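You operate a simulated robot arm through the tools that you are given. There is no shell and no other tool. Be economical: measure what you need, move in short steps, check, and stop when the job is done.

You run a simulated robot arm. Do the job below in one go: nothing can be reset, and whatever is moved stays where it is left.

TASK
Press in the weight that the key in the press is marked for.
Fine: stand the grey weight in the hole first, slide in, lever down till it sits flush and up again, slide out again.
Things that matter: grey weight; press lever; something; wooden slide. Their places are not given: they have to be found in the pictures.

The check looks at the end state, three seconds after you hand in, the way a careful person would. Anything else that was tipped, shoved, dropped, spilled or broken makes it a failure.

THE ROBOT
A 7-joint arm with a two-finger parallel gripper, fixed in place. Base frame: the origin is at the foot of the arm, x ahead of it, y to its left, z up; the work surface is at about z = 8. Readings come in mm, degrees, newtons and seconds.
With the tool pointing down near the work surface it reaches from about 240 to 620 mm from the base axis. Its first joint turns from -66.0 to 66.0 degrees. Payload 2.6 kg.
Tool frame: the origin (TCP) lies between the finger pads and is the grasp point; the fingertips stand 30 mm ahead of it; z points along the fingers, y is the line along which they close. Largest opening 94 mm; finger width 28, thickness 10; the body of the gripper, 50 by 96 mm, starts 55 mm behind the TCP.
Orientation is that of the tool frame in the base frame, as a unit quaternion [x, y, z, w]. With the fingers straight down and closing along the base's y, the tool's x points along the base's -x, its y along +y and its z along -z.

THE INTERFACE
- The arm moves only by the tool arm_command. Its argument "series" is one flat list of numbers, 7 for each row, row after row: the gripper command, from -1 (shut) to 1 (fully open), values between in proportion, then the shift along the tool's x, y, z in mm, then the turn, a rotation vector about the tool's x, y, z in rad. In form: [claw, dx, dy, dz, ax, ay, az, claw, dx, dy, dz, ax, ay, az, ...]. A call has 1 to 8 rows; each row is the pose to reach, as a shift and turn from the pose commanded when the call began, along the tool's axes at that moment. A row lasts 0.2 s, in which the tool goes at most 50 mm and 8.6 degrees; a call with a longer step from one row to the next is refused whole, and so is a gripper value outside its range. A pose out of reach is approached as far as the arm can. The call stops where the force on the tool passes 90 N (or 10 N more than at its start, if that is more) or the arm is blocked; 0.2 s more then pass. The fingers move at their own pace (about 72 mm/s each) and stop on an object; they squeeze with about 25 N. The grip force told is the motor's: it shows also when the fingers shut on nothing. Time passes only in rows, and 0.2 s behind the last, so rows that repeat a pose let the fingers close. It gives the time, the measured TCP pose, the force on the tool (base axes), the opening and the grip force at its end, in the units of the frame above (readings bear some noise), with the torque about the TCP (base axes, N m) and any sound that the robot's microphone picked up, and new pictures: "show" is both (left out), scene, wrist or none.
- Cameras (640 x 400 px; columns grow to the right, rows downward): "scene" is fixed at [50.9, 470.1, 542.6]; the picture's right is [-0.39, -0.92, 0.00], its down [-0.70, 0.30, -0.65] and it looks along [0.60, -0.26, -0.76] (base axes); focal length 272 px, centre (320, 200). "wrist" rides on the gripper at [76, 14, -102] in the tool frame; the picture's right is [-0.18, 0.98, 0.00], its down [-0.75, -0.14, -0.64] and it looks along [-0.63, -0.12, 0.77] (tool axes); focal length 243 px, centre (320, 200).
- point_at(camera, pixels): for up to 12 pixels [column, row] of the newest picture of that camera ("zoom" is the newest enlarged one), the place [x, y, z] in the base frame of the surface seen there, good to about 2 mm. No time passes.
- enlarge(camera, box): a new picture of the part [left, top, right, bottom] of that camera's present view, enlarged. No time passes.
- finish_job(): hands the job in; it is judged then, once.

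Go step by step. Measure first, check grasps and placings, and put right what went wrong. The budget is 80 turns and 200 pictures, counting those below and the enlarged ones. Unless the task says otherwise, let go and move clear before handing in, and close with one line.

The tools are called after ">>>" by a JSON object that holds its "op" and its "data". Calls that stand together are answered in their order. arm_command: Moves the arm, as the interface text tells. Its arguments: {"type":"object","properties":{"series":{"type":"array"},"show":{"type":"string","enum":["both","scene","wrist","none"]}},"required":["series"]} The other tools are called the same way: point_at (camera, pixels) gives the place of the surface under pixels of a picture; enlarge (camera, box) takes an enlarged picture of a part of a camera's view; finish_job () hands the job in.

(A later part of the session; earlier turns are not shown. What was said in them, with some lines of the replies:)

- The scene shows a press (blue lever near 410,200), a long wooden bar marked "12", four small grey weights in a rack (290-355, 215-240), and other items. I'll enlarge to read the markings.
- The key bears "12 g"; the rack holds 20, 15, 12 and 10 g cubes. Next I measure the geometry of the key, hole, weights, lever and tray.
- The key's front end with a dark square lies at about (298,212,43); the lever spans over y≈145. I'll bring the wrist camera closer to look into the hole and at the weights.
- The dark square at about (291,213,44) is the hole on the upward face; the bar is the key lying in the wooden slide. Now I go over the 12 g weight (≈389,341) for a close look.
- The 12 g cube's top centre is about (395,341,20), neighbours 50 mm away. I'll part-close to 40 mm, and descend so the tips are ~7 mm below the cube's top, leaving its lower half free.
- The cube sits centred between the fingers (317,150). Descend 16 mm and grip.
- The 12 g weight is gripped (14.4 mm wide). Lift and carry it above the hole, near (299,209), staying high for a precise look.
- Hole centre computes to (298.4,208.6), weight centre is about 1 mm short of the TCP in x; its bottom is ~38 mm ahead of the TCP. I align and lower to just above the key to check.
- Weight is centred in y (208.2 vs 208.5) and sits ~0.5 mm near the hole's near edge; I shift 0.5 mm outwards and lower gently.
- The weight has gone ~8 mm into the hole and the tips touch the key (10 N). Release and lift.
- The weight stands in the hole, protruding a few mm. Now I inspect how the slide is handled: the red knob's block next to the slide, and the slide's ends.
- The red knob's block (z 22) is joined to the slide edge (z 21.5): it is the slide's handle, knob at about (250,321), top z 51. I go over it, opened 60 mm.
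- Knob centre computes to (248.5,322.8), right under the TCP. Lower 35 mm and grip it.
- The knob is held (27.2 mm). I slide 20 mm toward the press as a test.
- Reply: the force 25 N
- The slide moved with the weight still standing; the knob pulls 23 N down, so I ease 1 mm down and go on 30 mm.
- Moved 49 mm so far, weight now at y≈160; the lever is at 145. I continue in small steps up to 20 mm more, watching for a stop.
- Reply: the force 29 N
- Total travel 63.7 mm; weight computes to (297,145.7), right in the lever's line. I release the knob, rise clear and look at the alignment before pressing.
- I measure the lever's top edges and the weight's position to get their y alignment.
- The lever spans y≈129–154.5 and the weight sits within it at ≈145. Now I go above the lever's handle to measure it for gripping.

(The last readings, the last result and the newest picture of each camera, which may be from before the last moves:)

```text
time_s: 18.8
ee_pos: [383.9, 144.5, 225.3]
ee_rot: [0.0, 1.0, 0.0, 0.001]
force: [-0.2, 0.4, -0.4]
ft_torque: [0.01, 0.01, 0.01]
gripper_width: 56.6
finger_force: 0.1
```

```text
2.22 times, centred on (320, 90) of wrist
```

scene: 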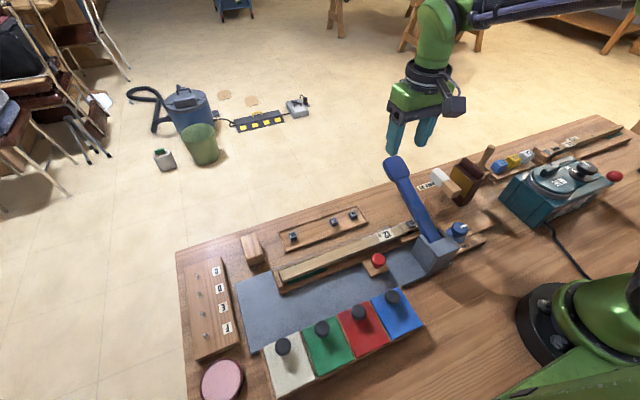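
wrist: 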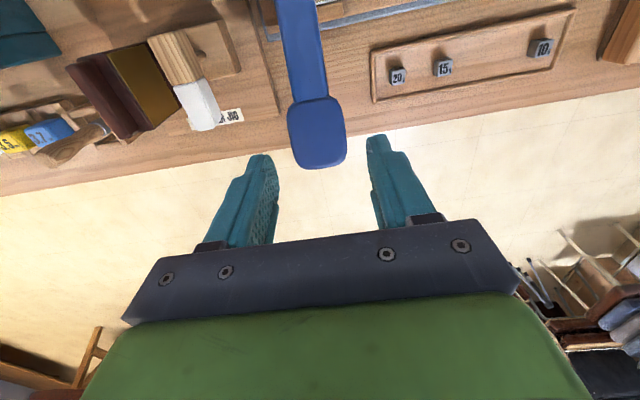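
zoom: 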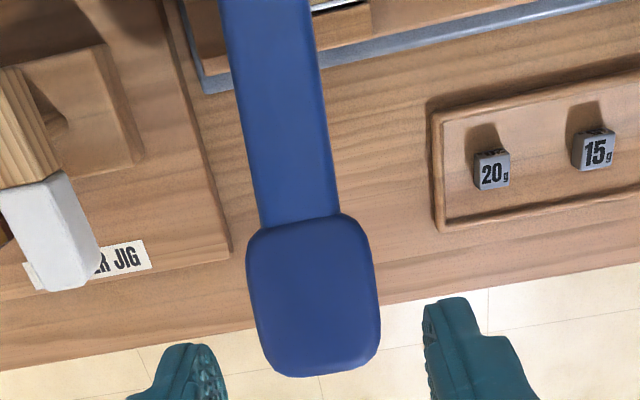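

>>> {"op": "point_at", "data": {"camera": "zoom", "pixels": [[315, 300], [315, 240], [315, 355], [255, 300], [372, 290], [315, 372], [295, 150], [245, 150], [325, 150], [270, 20], [150, 260], [315, 190]]}}

>>> {"op": "point_at", "data": {"camera": "scene", "pixels": [[393, 160], [388, 174], [397, 180], [410, 205], [425, 235], [403, 203], [390, 180], [446, 178]]}}

```text
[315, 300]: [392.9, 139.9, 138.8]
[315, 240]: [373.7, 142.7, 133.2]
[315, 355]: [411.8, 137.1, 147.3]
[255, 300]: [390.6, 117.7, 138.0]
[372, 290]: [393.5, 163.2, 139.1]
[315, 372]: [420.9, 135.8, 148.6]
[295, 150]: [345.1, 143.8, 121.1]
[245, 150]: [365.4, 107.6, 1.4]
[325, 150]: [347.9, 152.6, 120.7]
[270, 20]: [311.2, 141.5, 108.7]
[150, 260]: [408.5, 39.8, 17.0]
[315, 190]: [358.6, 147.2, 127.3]
```

```text
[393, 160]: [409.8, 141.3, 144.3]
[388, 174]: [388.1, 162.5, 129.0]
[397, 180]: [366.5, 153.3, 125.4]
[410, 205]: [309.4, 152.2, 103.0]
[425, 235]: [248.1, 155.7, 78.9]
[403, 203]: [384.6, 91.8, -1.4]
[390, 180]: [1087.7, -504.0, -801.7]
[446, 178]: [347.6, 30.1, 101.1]
```

The lever's centre line is y≈141, while the weight is at ≈145. I go back to the knob to centre the slide ~4 mm further (and see if there's a stop).

>>> {"op": "arm_command", "data": {"series": [0.28, 0, 28, 0, 0, 0, 0, 0.28, 35, 63, 0, 0, 0, 0, 0.28, 70, 95, 5, 0, 0, 0, 0.28, 105, 113, 30, 0, 0, 0, 0.28, 134, 113.5, 70, 0, 0, 0, 0.28, 134, 113.5, 110, 0, 0, 0, 0.28, 134, 113.5, 124, 0, 0, 0, 0.28, 134, 113.5, 124, 0, 0, 0], "show": "wrist"}}

```text
time_s: 20.6
ee_pos: [249.5, 256.8, 103.3]
ee_rot: [0.0, 1.0, 0.0, 0.0]
force: [-0.4, 0.0, 0.4]
ft_torque: [0.03, 0.03, 0.02]
gripper_width: 60.1
finger_force: 0.0
```

wrist: 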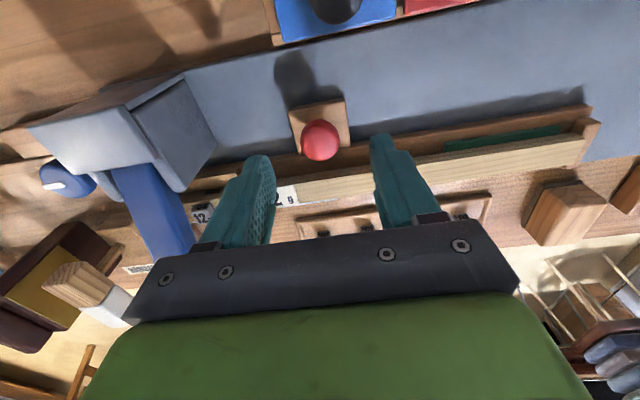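

The knob sits centred between the fingers again (320,140). Lower, grip, and move 4 mm.

>>> {"op": "arm_command", "data": {"series": [0.28, 0, 0, 18, 0, 0, 0, 0.28, 0, 0, 37, 0, 0, 0, -1, 0, 0, 37, 0, 0, 0, -1, 0, 0, 37, 0, 0, 0, -1, 0, 0, 37, 0, 0, 0, -1, 0, -2, 37, 0, 0, 0, -1, 0, -4, 37, 0, 0, 0, -1, 0, -4, 37, 0, 0, 0], "show": "wrist"}}

>>> {"op": "enlarge", "data": {"camera": "wrist", "box": [100, 80, 300, 280]}}

```text
time_s: 22.4
ee_pos: [251.5, 253.1, 64.4]
ee_rot: [0.001, 1.0, 0.0, 0.001]
force: [7.9, -0.3, -3.2]
ft_torque: [0.05, -0.1, -0.09]
gripper_width: 27.2
finger_force: 44.5
```

wrist: 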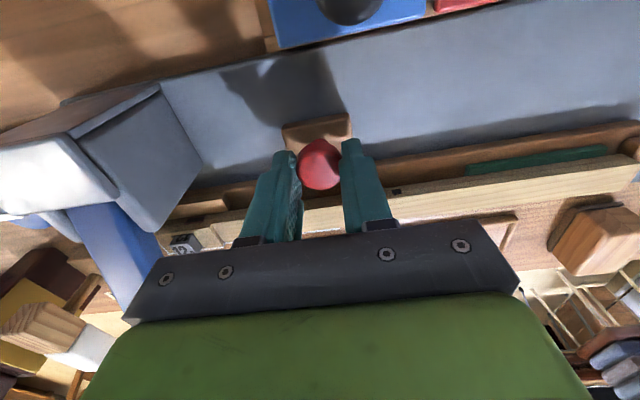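

```text
2.00 times, centred on (200, 180) of wrist
```

zoom: 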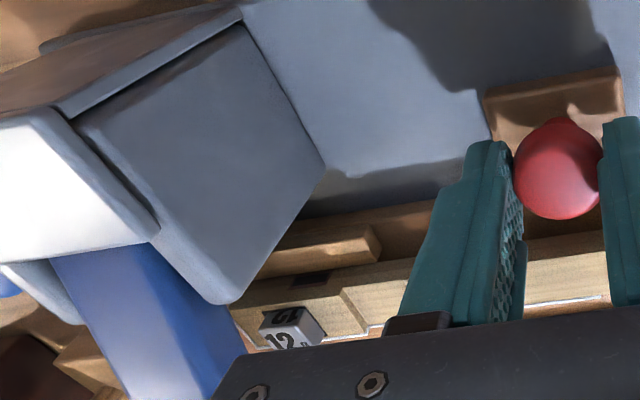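

The slide moved freely, so the weight is now at ≈141. Release, rise, and go over the lever handle.

>>> {"op": "arm_command", "data": {"series": [0.3, 0, 0, 0, 0, 0, 0, 0.3, 0, 0, 0, 0, 0, 0, 0.3, 0, 0, -40, 0, 0, 0, 0.3, 0, 0, -85, 0, 0, 0, 0.3, 0, 0, -130, 0, 0, 0, 0.5, -40, -10, -140, 0, 0, 0, 0.5, -80, -35, -140, 0, 0, 0, 0.5, -110, -70, -140, 0, 0, 0], "show": "none"}}

>>> {"op": "arm_command", "data": {"series": [0.5, -32, -40, 0, 0, 0, 0, 0.5, -32, -42, 20, 0, 0, 0, 0.5, -32, -42, 20, 0, 0, 0], "show": "both"}}

```text
time_s: 24.2
ee_pos: [359.1, 182.5, 204.6]
ee_rot: [-0.001, 1.0, 0.0, 0.0]
force: [0.6, -0.8, -1.0]
ft_torque: [0.0, -0.01, 0.02]
gripper_width: 70.4
finger_force: 0.2
```

```text
refused: row 1 steps farther than a row can; nothing moved
```

>>> {"op": "arm_command", "data": {"series": [0.5, -16, -20, 0, 0, 0, 0, 0.5, -34, -41, 0, 0, 0, 0, 0.5, -34, -41, 20, 0, 0, 0, 0.5, -34, -41, 20, 0, 0, 0], "show": "both"}}

>>> {"op": "enlarge", "data": {"camera": "scene", "box": [350, 130, 490, 280]}}

```text
time_s: 25.2
ee_pos: [394.6, 143.1, 183.9]
ee_rot: [0.0, 1.0, 0.0, 0.001]
force: [0.0, 0.2, -0.2]
ft_torque: [-0.02, -0.01, 0.0]
gripper_width: 70.6
finger_force: 0.0
```

scene: 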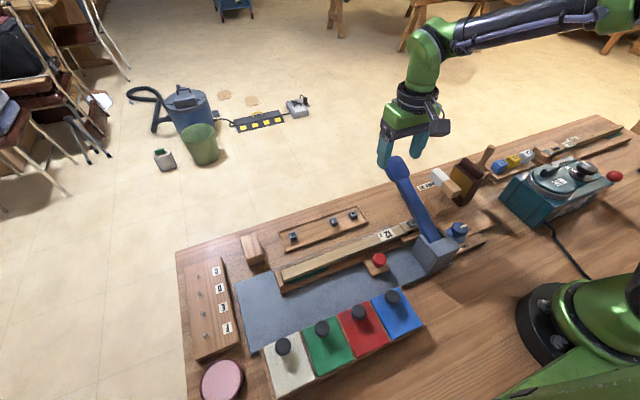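
wrist: 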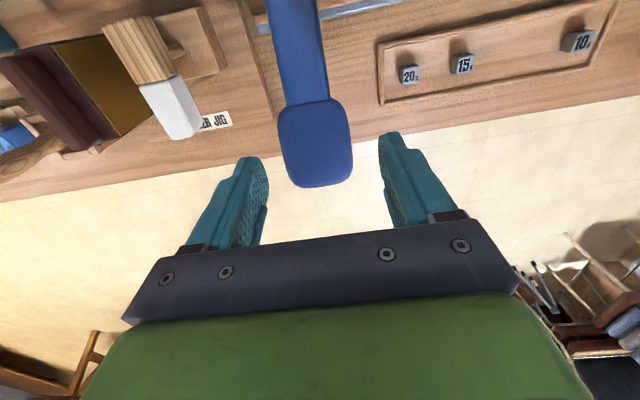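

```text
2.67 times, centred on (420, 205) of scene
```

zoom: 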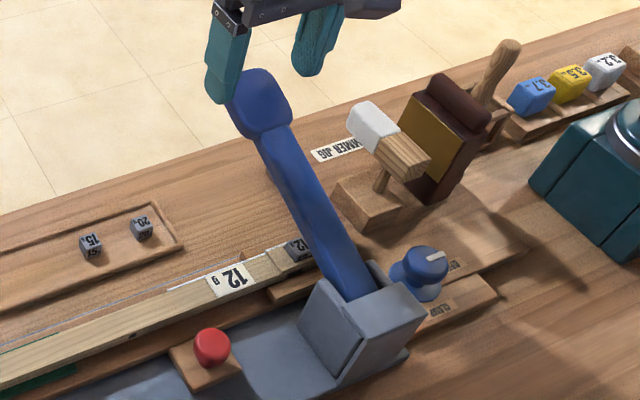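

The handle is centred between the fingers (316,143). Lower 34 mm and grip it.

>>> {"op": "arm_command", "data": {"series": [0.5, 2, -2, 17, 0, 0, 0, 0.5, 2, -2, 34, 0, 0, 0, 0.5, 2, -2, 34, 0, 0, 0, -1, 2, -2, 34, 0, 0, 0, -1, 2, -2, 34, 0, 0, 0, -1, 2, -2, 34, 0, 0, 0], "show": "both"}}

```text
time_s: 26.6
ee_pos: [392.2, 138.6, 150.2]
ee_rot: [0.001, 1.0, -0.001, 0.0]
force: [-2.1, -11.7, -1.6]
ft_torque: [-0.11, -0.2, -0.04]
gripper_width: 48.4
finger_force: 44.2
```

scene: 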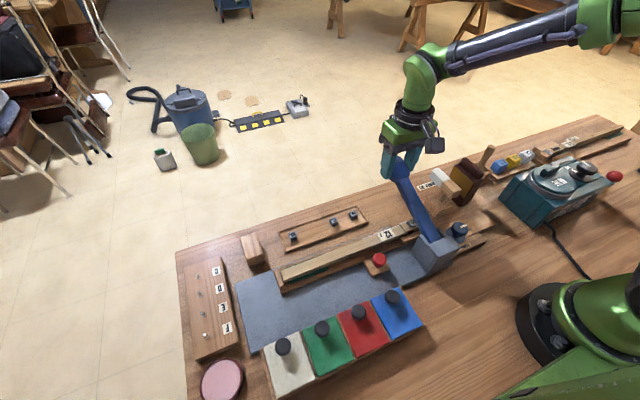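
wrist: 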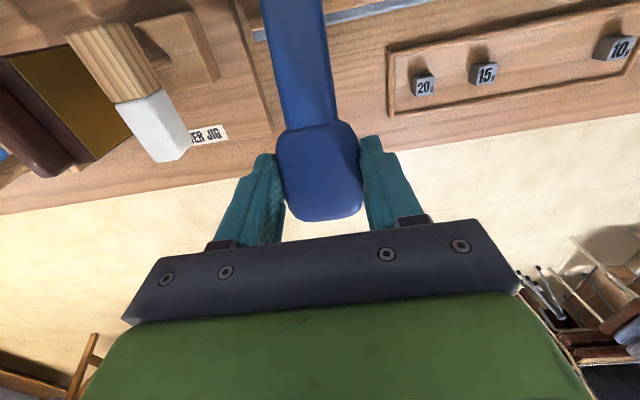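

Handle gripped (48.4 mm). I pull it down along its arc about the pivot near (215, 65), first ~8°.

>>> {"op": "arm_command", "data": {"series": [-1, -1, 1.5, 4, 0, 0, 0, -1, -2.5, 1.5, 8, 0, 0, 0, -1, -4, 1.5, 12.4, 0, 0, 0, -1, -5.5, 1.5, 18, 0, 0, 0, -1, -7, 1.5, 25, 0, 0, 0], "show": "both"}}

```text
time_s: 27.8
ee_pos: [400.3, 139.3, 126.5]
ee_rot: [0.001, 1.0, -0.002, 0.0]
force: [-5.4, -24.9, 7.2]
ft_torque: [-0.65, 1.46, 0.13]
gripper_width: 48.1
finger_force: 45.0
```

scene: 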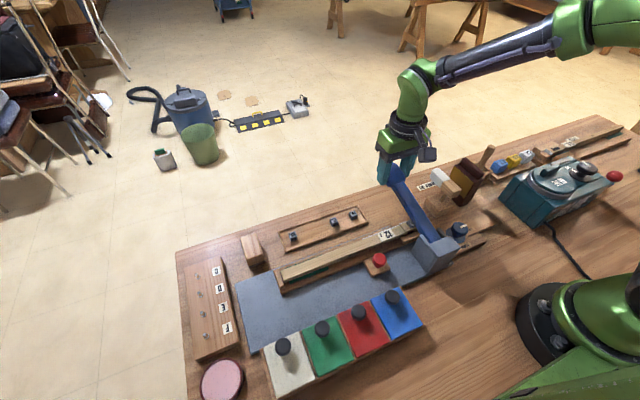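
wrist: 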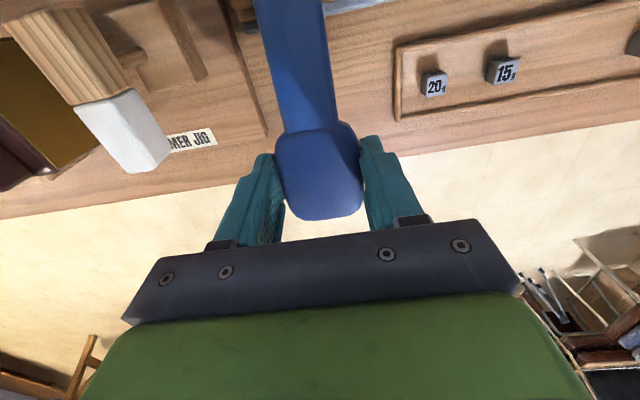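

Lever followed smoothly; the side force says I should ease −y by 2 mm. Continue down along the arc.

>>> {"op": "arm_command", "data": {"series": [-1, -1, -2, 6, 0, 0, 0, -1, -2, -2.5, 12, 0, 0, 0, -1, -2.5, -2.5, 18, 0, 0, 0, -1, -3, -2.5, 24, 0, 0, 0], "show": "both"}}

>>> {"op": "enlarge", "data": {"camera": "scene", "box": [370, 160, 470, 280]}}

```text
time_s: 28.8
ee_pos: [402.7, 138.6, 101.9]
ee_rot: [0.001, 1.0, 0.001, 0.001]
force: [-2.7, -11.2, 11.9]
ft_torque: [-0.12, 1.35, -0.08]
gripper_width: 48.0
finger_force: 44.6
```

scene: 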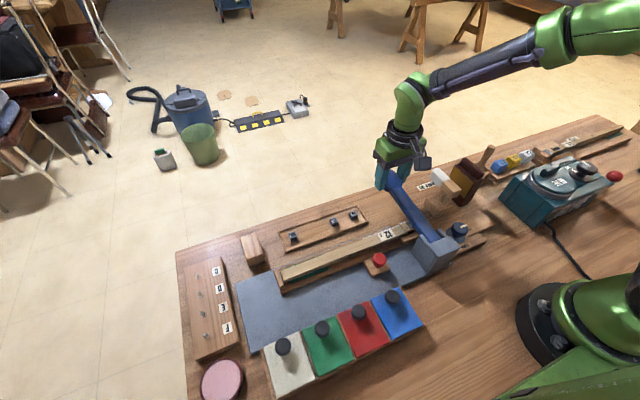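
wrist: 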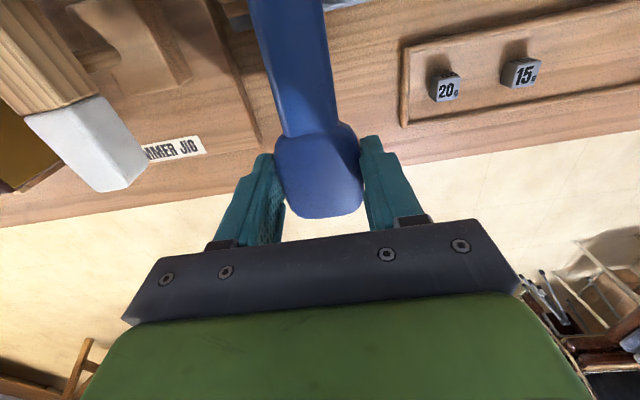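

```text
3.33 times, centred on (420, 220) of scene
```

zoom: 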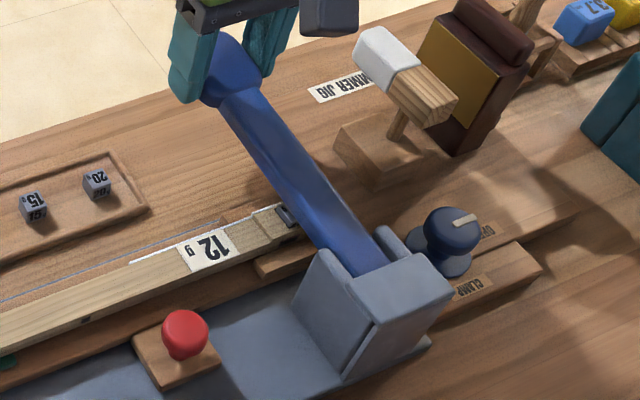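

No contact force yet (≈12 N). Continue down in small steps and watch the force.

>>> {"op": "arm_command", "data": {"series": [-1, 0, -1, 5, 0, 0, 0, -1, 0, -1, 10, 0, 0, 0, -1, 0, -1, 14, 0, 0, 0, -1, 0.5, -1, 18, 0, 0, 0, -1, 0.5, -1, 18, 0, 0, 0], "show": "both"}}

>>> {"op": "enlarge", "data": {"camera": "scene", "box": [370, 160, 470, 280]}}

```text
time_s: 30.0
ee_pos: [403.3, 137.7, 84.9]
ee_rot: [0.0, 1.0, 0.001, 0.002]
force: [-0.4, -7.3, 35.5]
ft_torque: [-0.17, 0.62, -0.08]
gripper_width: 48.0
finger_force: 45.4
```

scene: 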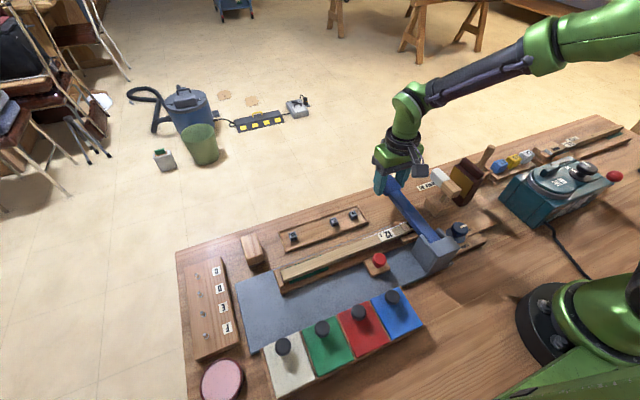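
wrist: 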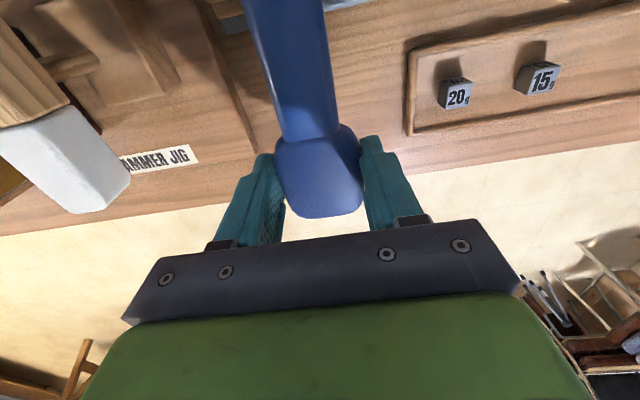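

```text
3.33 times, centred on (420, 220) of scene
```

zoom: 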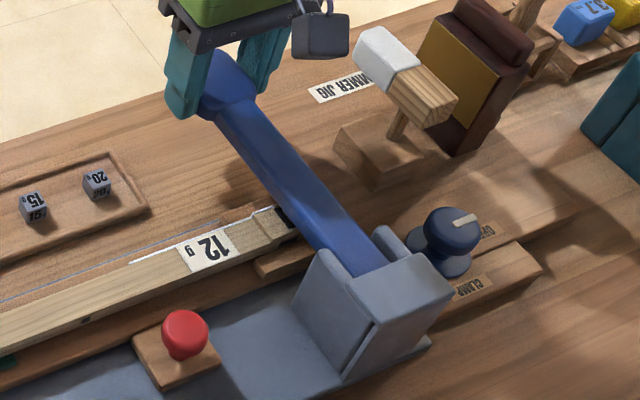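

Force is up to 35 N: the weight is going in. Press further in small steps till it bottoms out.

>>> {"op": "arm_command", "data": {"series": [-1, 0, 0, 2, 0, 0, 0, -1, 0, 0, 4, 0, 0, 0, -1, 0, 0, 6, 0, 0, 0, -1, 0, 0, 8, 0, 0, 0, -1, 0, 0, 10, 0, 0, 0, -1, 0, 0, 10, 0, 0, 0], "show": "both"}}

>>> {"op": "enlarge", "data": {"camera": "scene", "box": [370, 160, 470, 280]}}

```text
time_s: 31.4
ee_pos: [405.2, 139.4, 77.1]
ee_rot: [-0.001, 1.0, 0.0, 0.005]
force: [-9.1, -8.7, 51.7]
ft_torque: [-0.12, 0.23, 0.1]
gripper_width: 48.4
finger_force: 44.7
```

scene: 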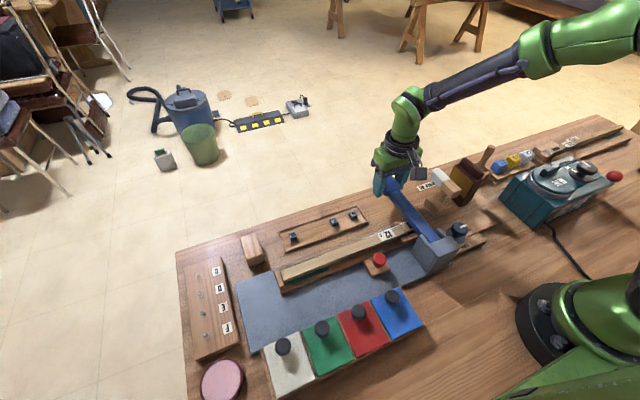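
wrist: 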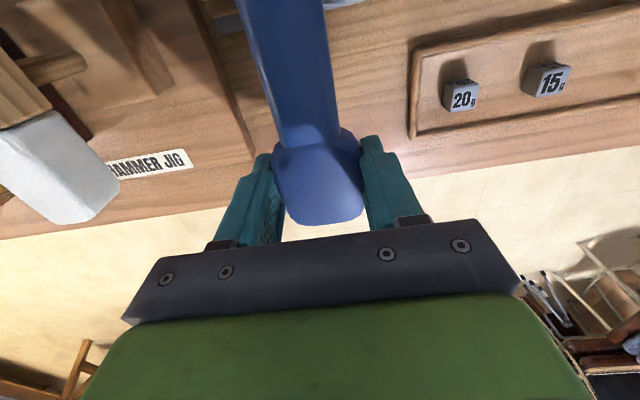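

```text
3.33 times, centred on (420, 220) of scene
```

zoom: 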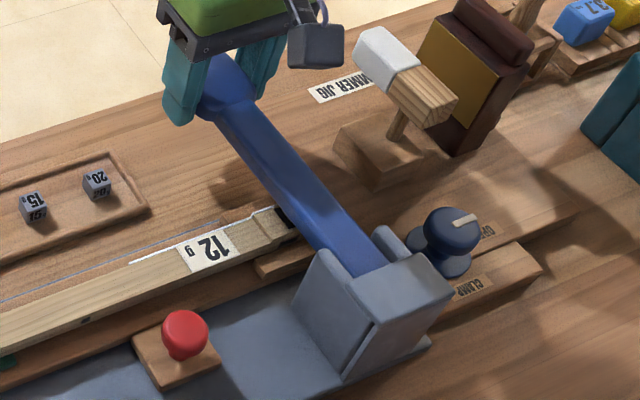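

The fingers began slipping down the handle (52 N) while the lever stopped moving. I let go, rise, and check how far the weight went.

>>> {"op": "arm_command", "data": {"series": [0.5, 0, 0, -4, 0, 0, 0, 0.5, 0, 0, -4, 0, 0, 0, 0.5, 2, 0, -30, 0, 0, 0, 0.5, 4, 0, -70, 0, 0, 0, 0.5, 6, 0, -110, 0, 0, 0], "show": "both"}}

>>> {"op": "enlarge", "data": {"camera": "scene", "box": [370, 160, 470, 280]}}

>>> {"op": "enlarge", "data": {"camera": "scene", "box": [390, 205, 440, 240]}}

```text
time_s: 32.6
ee_pos: [396.0, 135.7, 181.8]
ee_rot: [-0.001, 1.0, 0.001, -0.001]
force: [0.3, 0.9, -0.5]
ft_torque: [0.03, 0.02, -0.01]
gripper_width: 70.5
finger_force: 0.1
```

scene: 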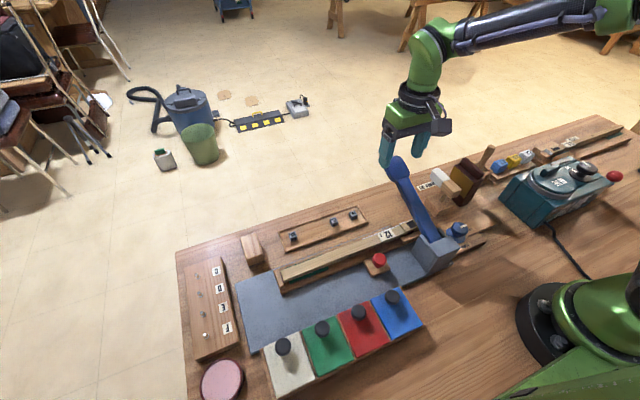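
wrist: 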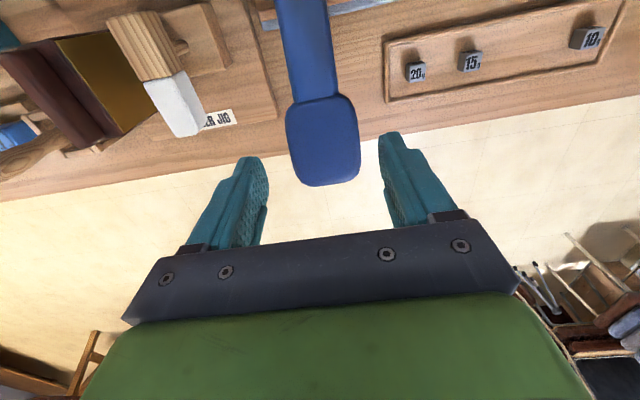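

```text
3.33 times, centred on (420, 220) of scene
```

zoom: 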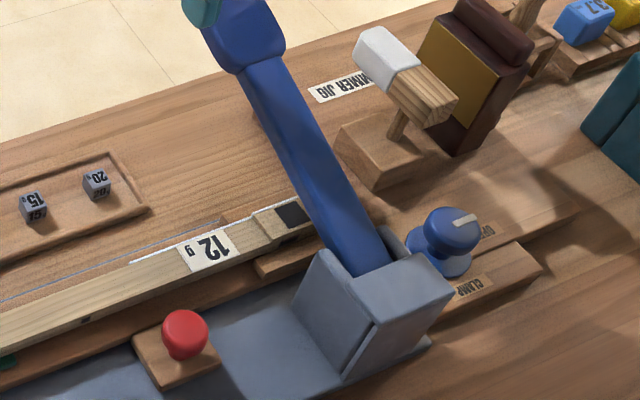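

```text
11.43 times, centred on (415, 222) of scene
```

zoom: 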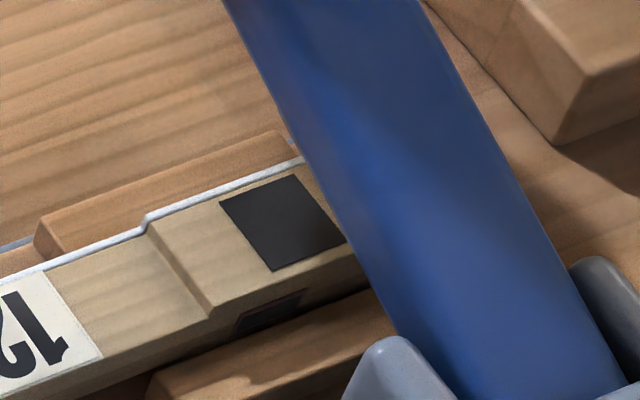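

The lever sprang back up by itself, and the weight no longer protrudes; the square at zoom (285,220) looks level and dark. I'll slide out and inspect closely: back to the knob (≈253).

>>> {"op": "arm_command", "data": {"series": [0.28, 0, 0, -35, 0, 0, 0, 0.28, 20, 35, -35, 0, 0, 0, 0.28, 50, 70, -35, 0, 0, 0, 0.28, 80, 100, -30, 0, 0, 0, 0.28, 115, 117, -5, 0, 0, 0, 0.28, 145, 117, 30, 0, 0, 0, 0.28, 145, 117, 75, 0, 0, 0, 0.28, 145, 117, 75, 0, 0, 0], "show": "both"}}

>>> {"op": "enlarge", "data": {"camera": "wrist", "box": [140, 130, 340, 255]}}

```text
time_s: 34.4
ee_pos: [250.4, 253.7, 109.5]
ee_rot: [-0.001, 1.0, 0.001, -0.001]
force: [-0.2, 0.2, 0.9]
ft_torque: [-0.01, 0.0, -0.04]
gripper_width: 60.0
finger_force: 0.1
```

scene: 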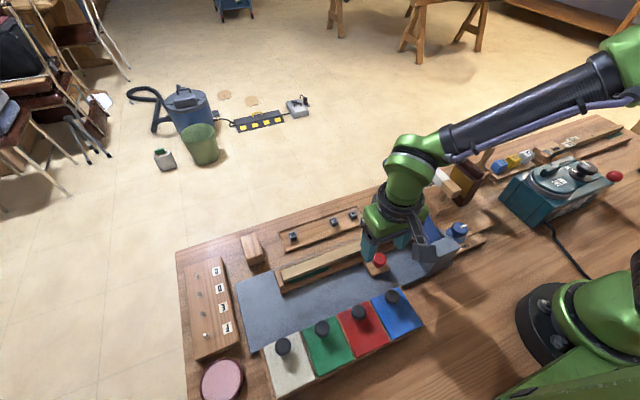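
wrist: 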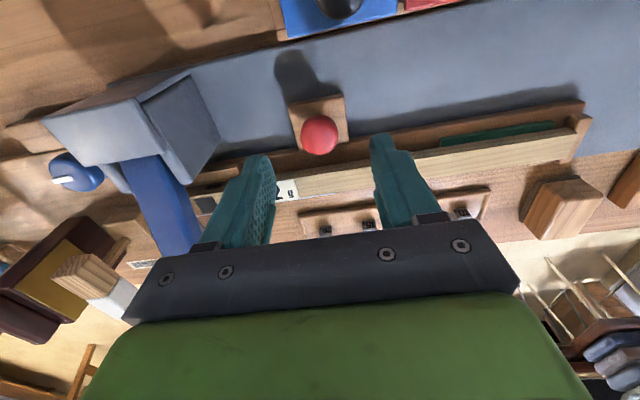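

```text
3.20 times, centred on (240, 192) of wrist
```

zoom: 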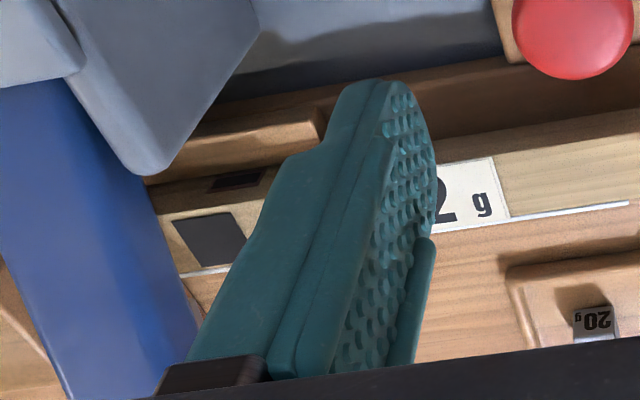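

Knob in place between the fingers (318,135). Lower, grip, then begin to slide out.

>>> {"op": "arm_command", "data": {"series": [0.28, 1, 0, 22, 0, 0, 0, 0.28, 1, 0, 44, 0, 0, 0, -1, 1, 0, 44, 0, 0, 0, -1, 1, 0, 44, 0, 0, 0, -1, 1, 0, 44, 0, 0, 0, -1, 1, 5, 44, 0, 0, 0, -1, 1, 10, 44, 0, 0, 0, -1, 1, 15, 44, 0, 0, 0], "show": "wrist"}}

```text
time_s: 36.2
ee_pos: [250.1, 269.5, 63.1]
ee_rot: [0.0, 1.0, -0.001, 0.0]
force: [-0.3, 0.0, -11.8]
ft_torque: [0.09, -0.39, 0.08]
gripper_width: 27.2
finger_force: 45.2
```

wrist: 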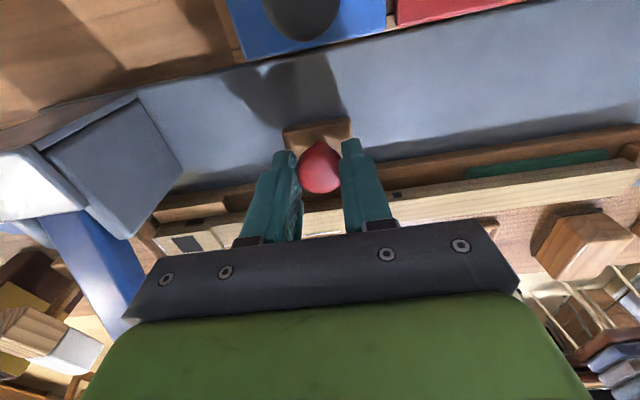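

The slide follows the knob. Move the remaining ~52 mm out to where it started (knob y≈322).

>>> {"op": "arm_command", "data": {"series": [-1, 0, 8, 0, 0, 0, 0, -1, 0, 16, 0, 0, 0, 0, -1, 0, 24, 0, 0, 0, 0, -1, 0, 32, 0, 0, 0, 0, -1, 0, 40, 0, 0, 0, 0, -1, 0, 47, 0, 0, 0, 0, -1, 0, 52.5, 0, 0, 0, 0, -1, 0, 52.5, 0, 0, 0, 0], "show": "scene"}}

```text
time_s: 38.0
ee_pos: [249.0, 323.4, 63.2]
ee_rot: [0.001, 1.0, -0.002, -0.002]
force: [-7.0, -7.9, -1.6]
ft_torque: [-0.26, -0.17, 0.21]
gripper_width: 27.1
finger_force: 45.5
```

scene: 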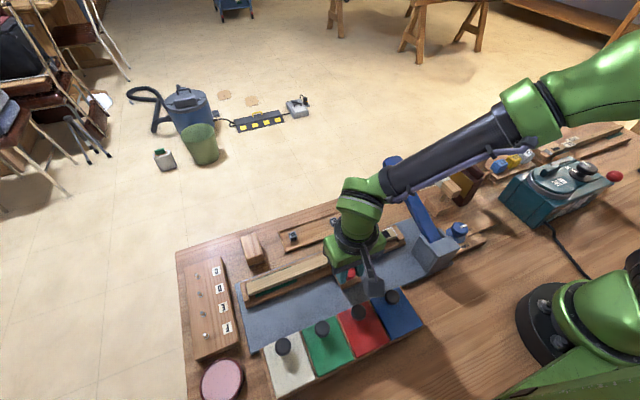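

It's back out, with a slight push-back like an end stop (−8 N). Release, rise, and look closely at the hole.

>>> {"op": "arm_command", "data": {"series": [0.3, 0, 0, 0, 0, 0, 0, 0.3, 0, 0, 0, 0, 0, 0, 0.3, 0, 0, -40, 0, 0, 0, 0.3, 0, 0, -80, 0, 0, 0, 0.3, -25, -35, -85, 0, 0, 0, 0.3, -50, -70, -85, 0, 0, 0, 0.3, -50, -80, -70, 0, 0, 0, 0.3, -50, -80, -70, 0, 0, 0], "show": "both"}}

>>> {"op": "enlarge", "data": {"camera": "wrist", "box": [220, 60, 380, 160]}}

>>> {"op": "enlarge", "data": {"camera": "scene", "box": [355, 215, 425, 260]}}

```text
time_s: 39.8
ee_pos: [299.9, 242.8, 133.3]
ee_rot: [0.0, 1.0, 0.0, -0.001]
force: [0.5, -0.4, 0.4]
ft_torque: [-0.02, -0.03, 0.01]
gripper_width: 61.1
finger_force: 0.1
```

scene: 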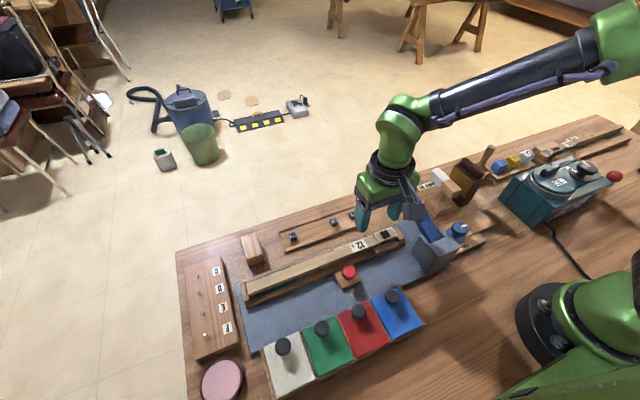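
wrist: 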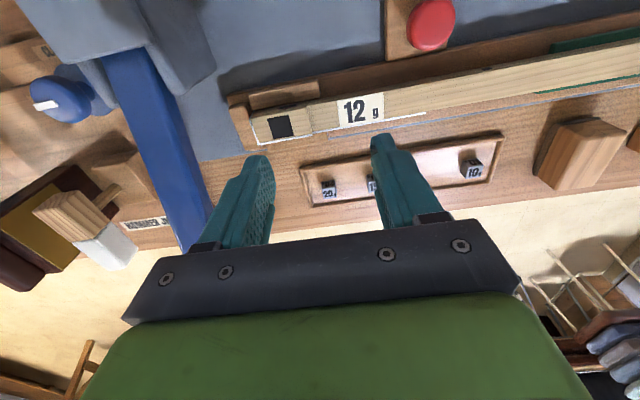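

```text
4.00 times, centred on (300, 110) of wrist
```

zoom: 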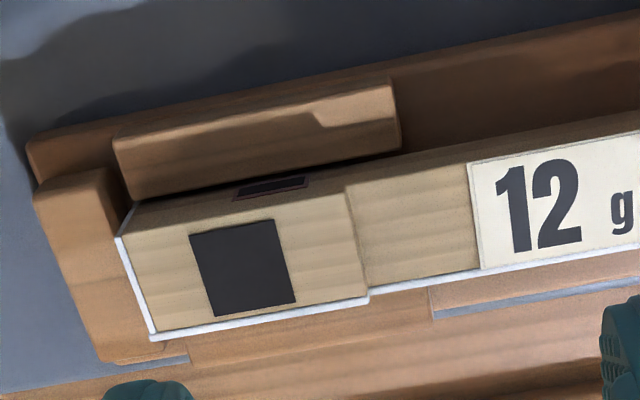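

```text
8.89 times, centred on (390, 238) of scene
```

zoom: 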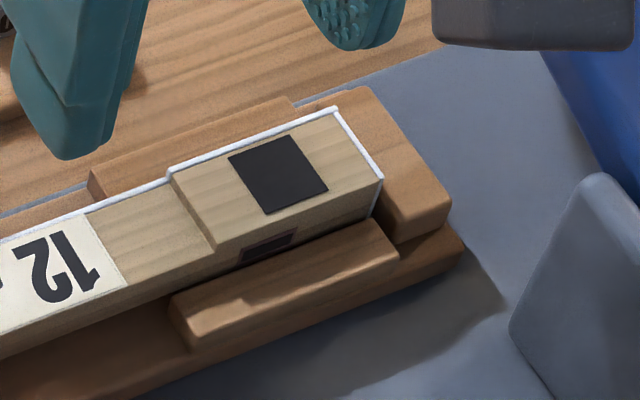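

The dark square is level with the key, with nothing protruding; the slide's ends are at their start places. I check heights on the square and move clear for a last full look.

>>> {"op": "point_at", "data": {"camera": "zoom", "pixels": [[260, 165], [278, 175], [290, 190], [270, 200], [340, 150], [205, 195]]}}

>>> {"op": "arm_command", "data": {"series": [0.3, 0, 20, -50, 0, 0, 0, 0.3, 0, 50, -90, 0, 0, 0, 0.3, 0, 75, -130, 0, 0, 0, 0.3, 0, 75, -180, 0, 0, 0, 0.3, 0, 75, -195, 0, 0, 0], "show": "both"}}

>>> {"op": "enlarge", "data": {"camera": "scene", "box": [230, 150, 480, 310]}}

>>> {"op": "enlarge", "data": {"camera": "wrist", "box": [100, 0, 340, 180]}}

```text
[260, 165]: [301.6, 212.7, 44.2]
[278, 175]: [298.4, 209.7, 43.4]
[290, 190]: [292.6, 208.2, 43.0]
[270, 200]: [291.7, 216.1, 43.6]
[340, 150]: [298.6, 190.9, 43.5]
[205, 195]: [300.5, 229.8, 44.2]
```

```text
refused: row 1 steps farther than a row can; nothing moved
```

```text
2.50 times, centred on (355, 230) of scene
```

zoom: 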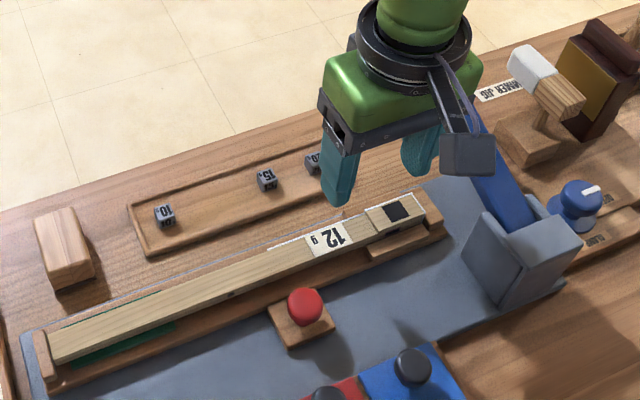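

```text
2.22 times, centred on (220, 90) of wrist
```

zoom: 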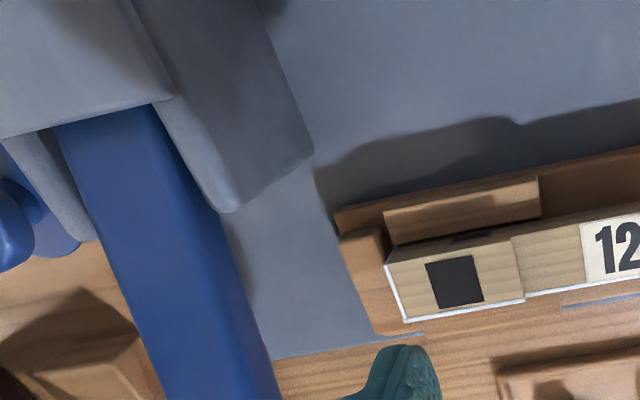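

The square reads z≈43–44, same as the key face, so it is flush; no weight lies loose anywhere. Move clear with smaller steps.

>>> {"op": "arm_command", "data": {"series": [0.3, 0, 10, -40, 0, 0, 0, 0.3, 0, 25, -80, 0, 0, 0, 0.3, 0, 45, -120, 0, 0, 0, 0.3, 0, 65, -160, 0, 0, 0, 0.3, 0, 75, -195, 0, 0, 0, 0.3, 0, 75, -195, 0, 0, 0], "show": "both"}}

>>> {"op": "enlarge", "data": {"camera": "wrist", "box": [100, 0, 500, 180]}}

```text
time_s: 41.2
ee_pos: [298.9, 319.4, 330.1]
ee_rot: [-0.001, 1.0, 0.0, 0.0]
force: [0.7, -0.3, -0.3]
ft_torque: [0.02, 0.01, 0.0]
gripper_width: 61.0
finger_force: 0.0
```

scene: 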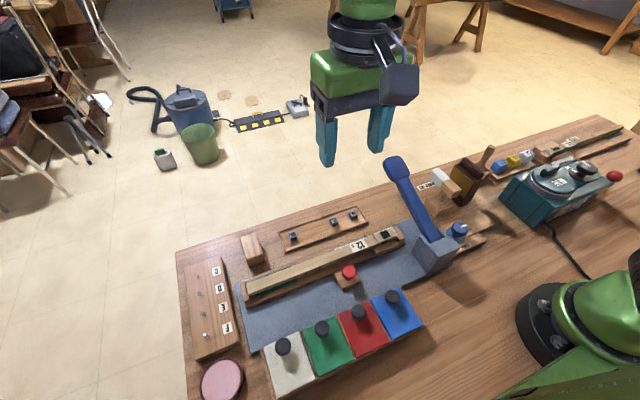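
wrist: 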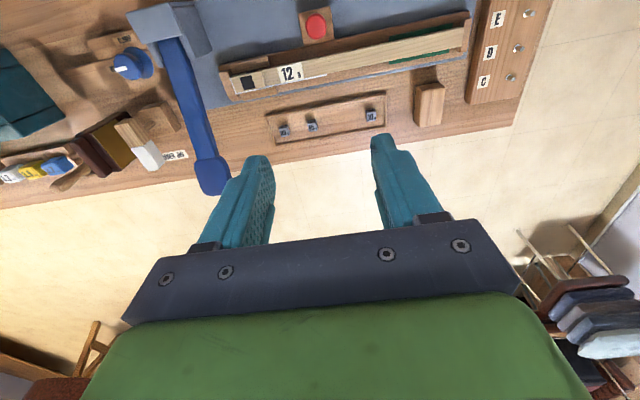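

```text
1.60 times, centred on (300, 90) of wrist
```

zoom: 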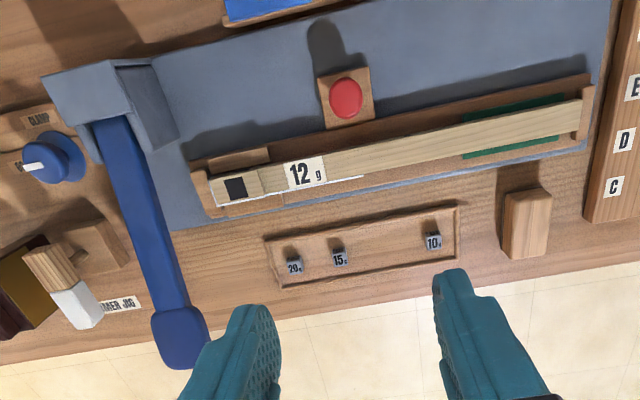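

The lever is up, the slide is out, the 12 g weight is out of sight level with the key face, and everything else stands as at the start. I hand in.

>>> {"op": "finish_job", "data": {}}

```text
The job is handed in.
```

I pressed the 12 g weight into the key, which is marked "12 g". It no longer sticks out: the hole reads about 43–44 mm high, the same as the key face around it. I can't see the weight itself, because the hole looks dark both empty and filled. The press lever is back up, the slide is out where it started, and nothing else on the bench looks moved.
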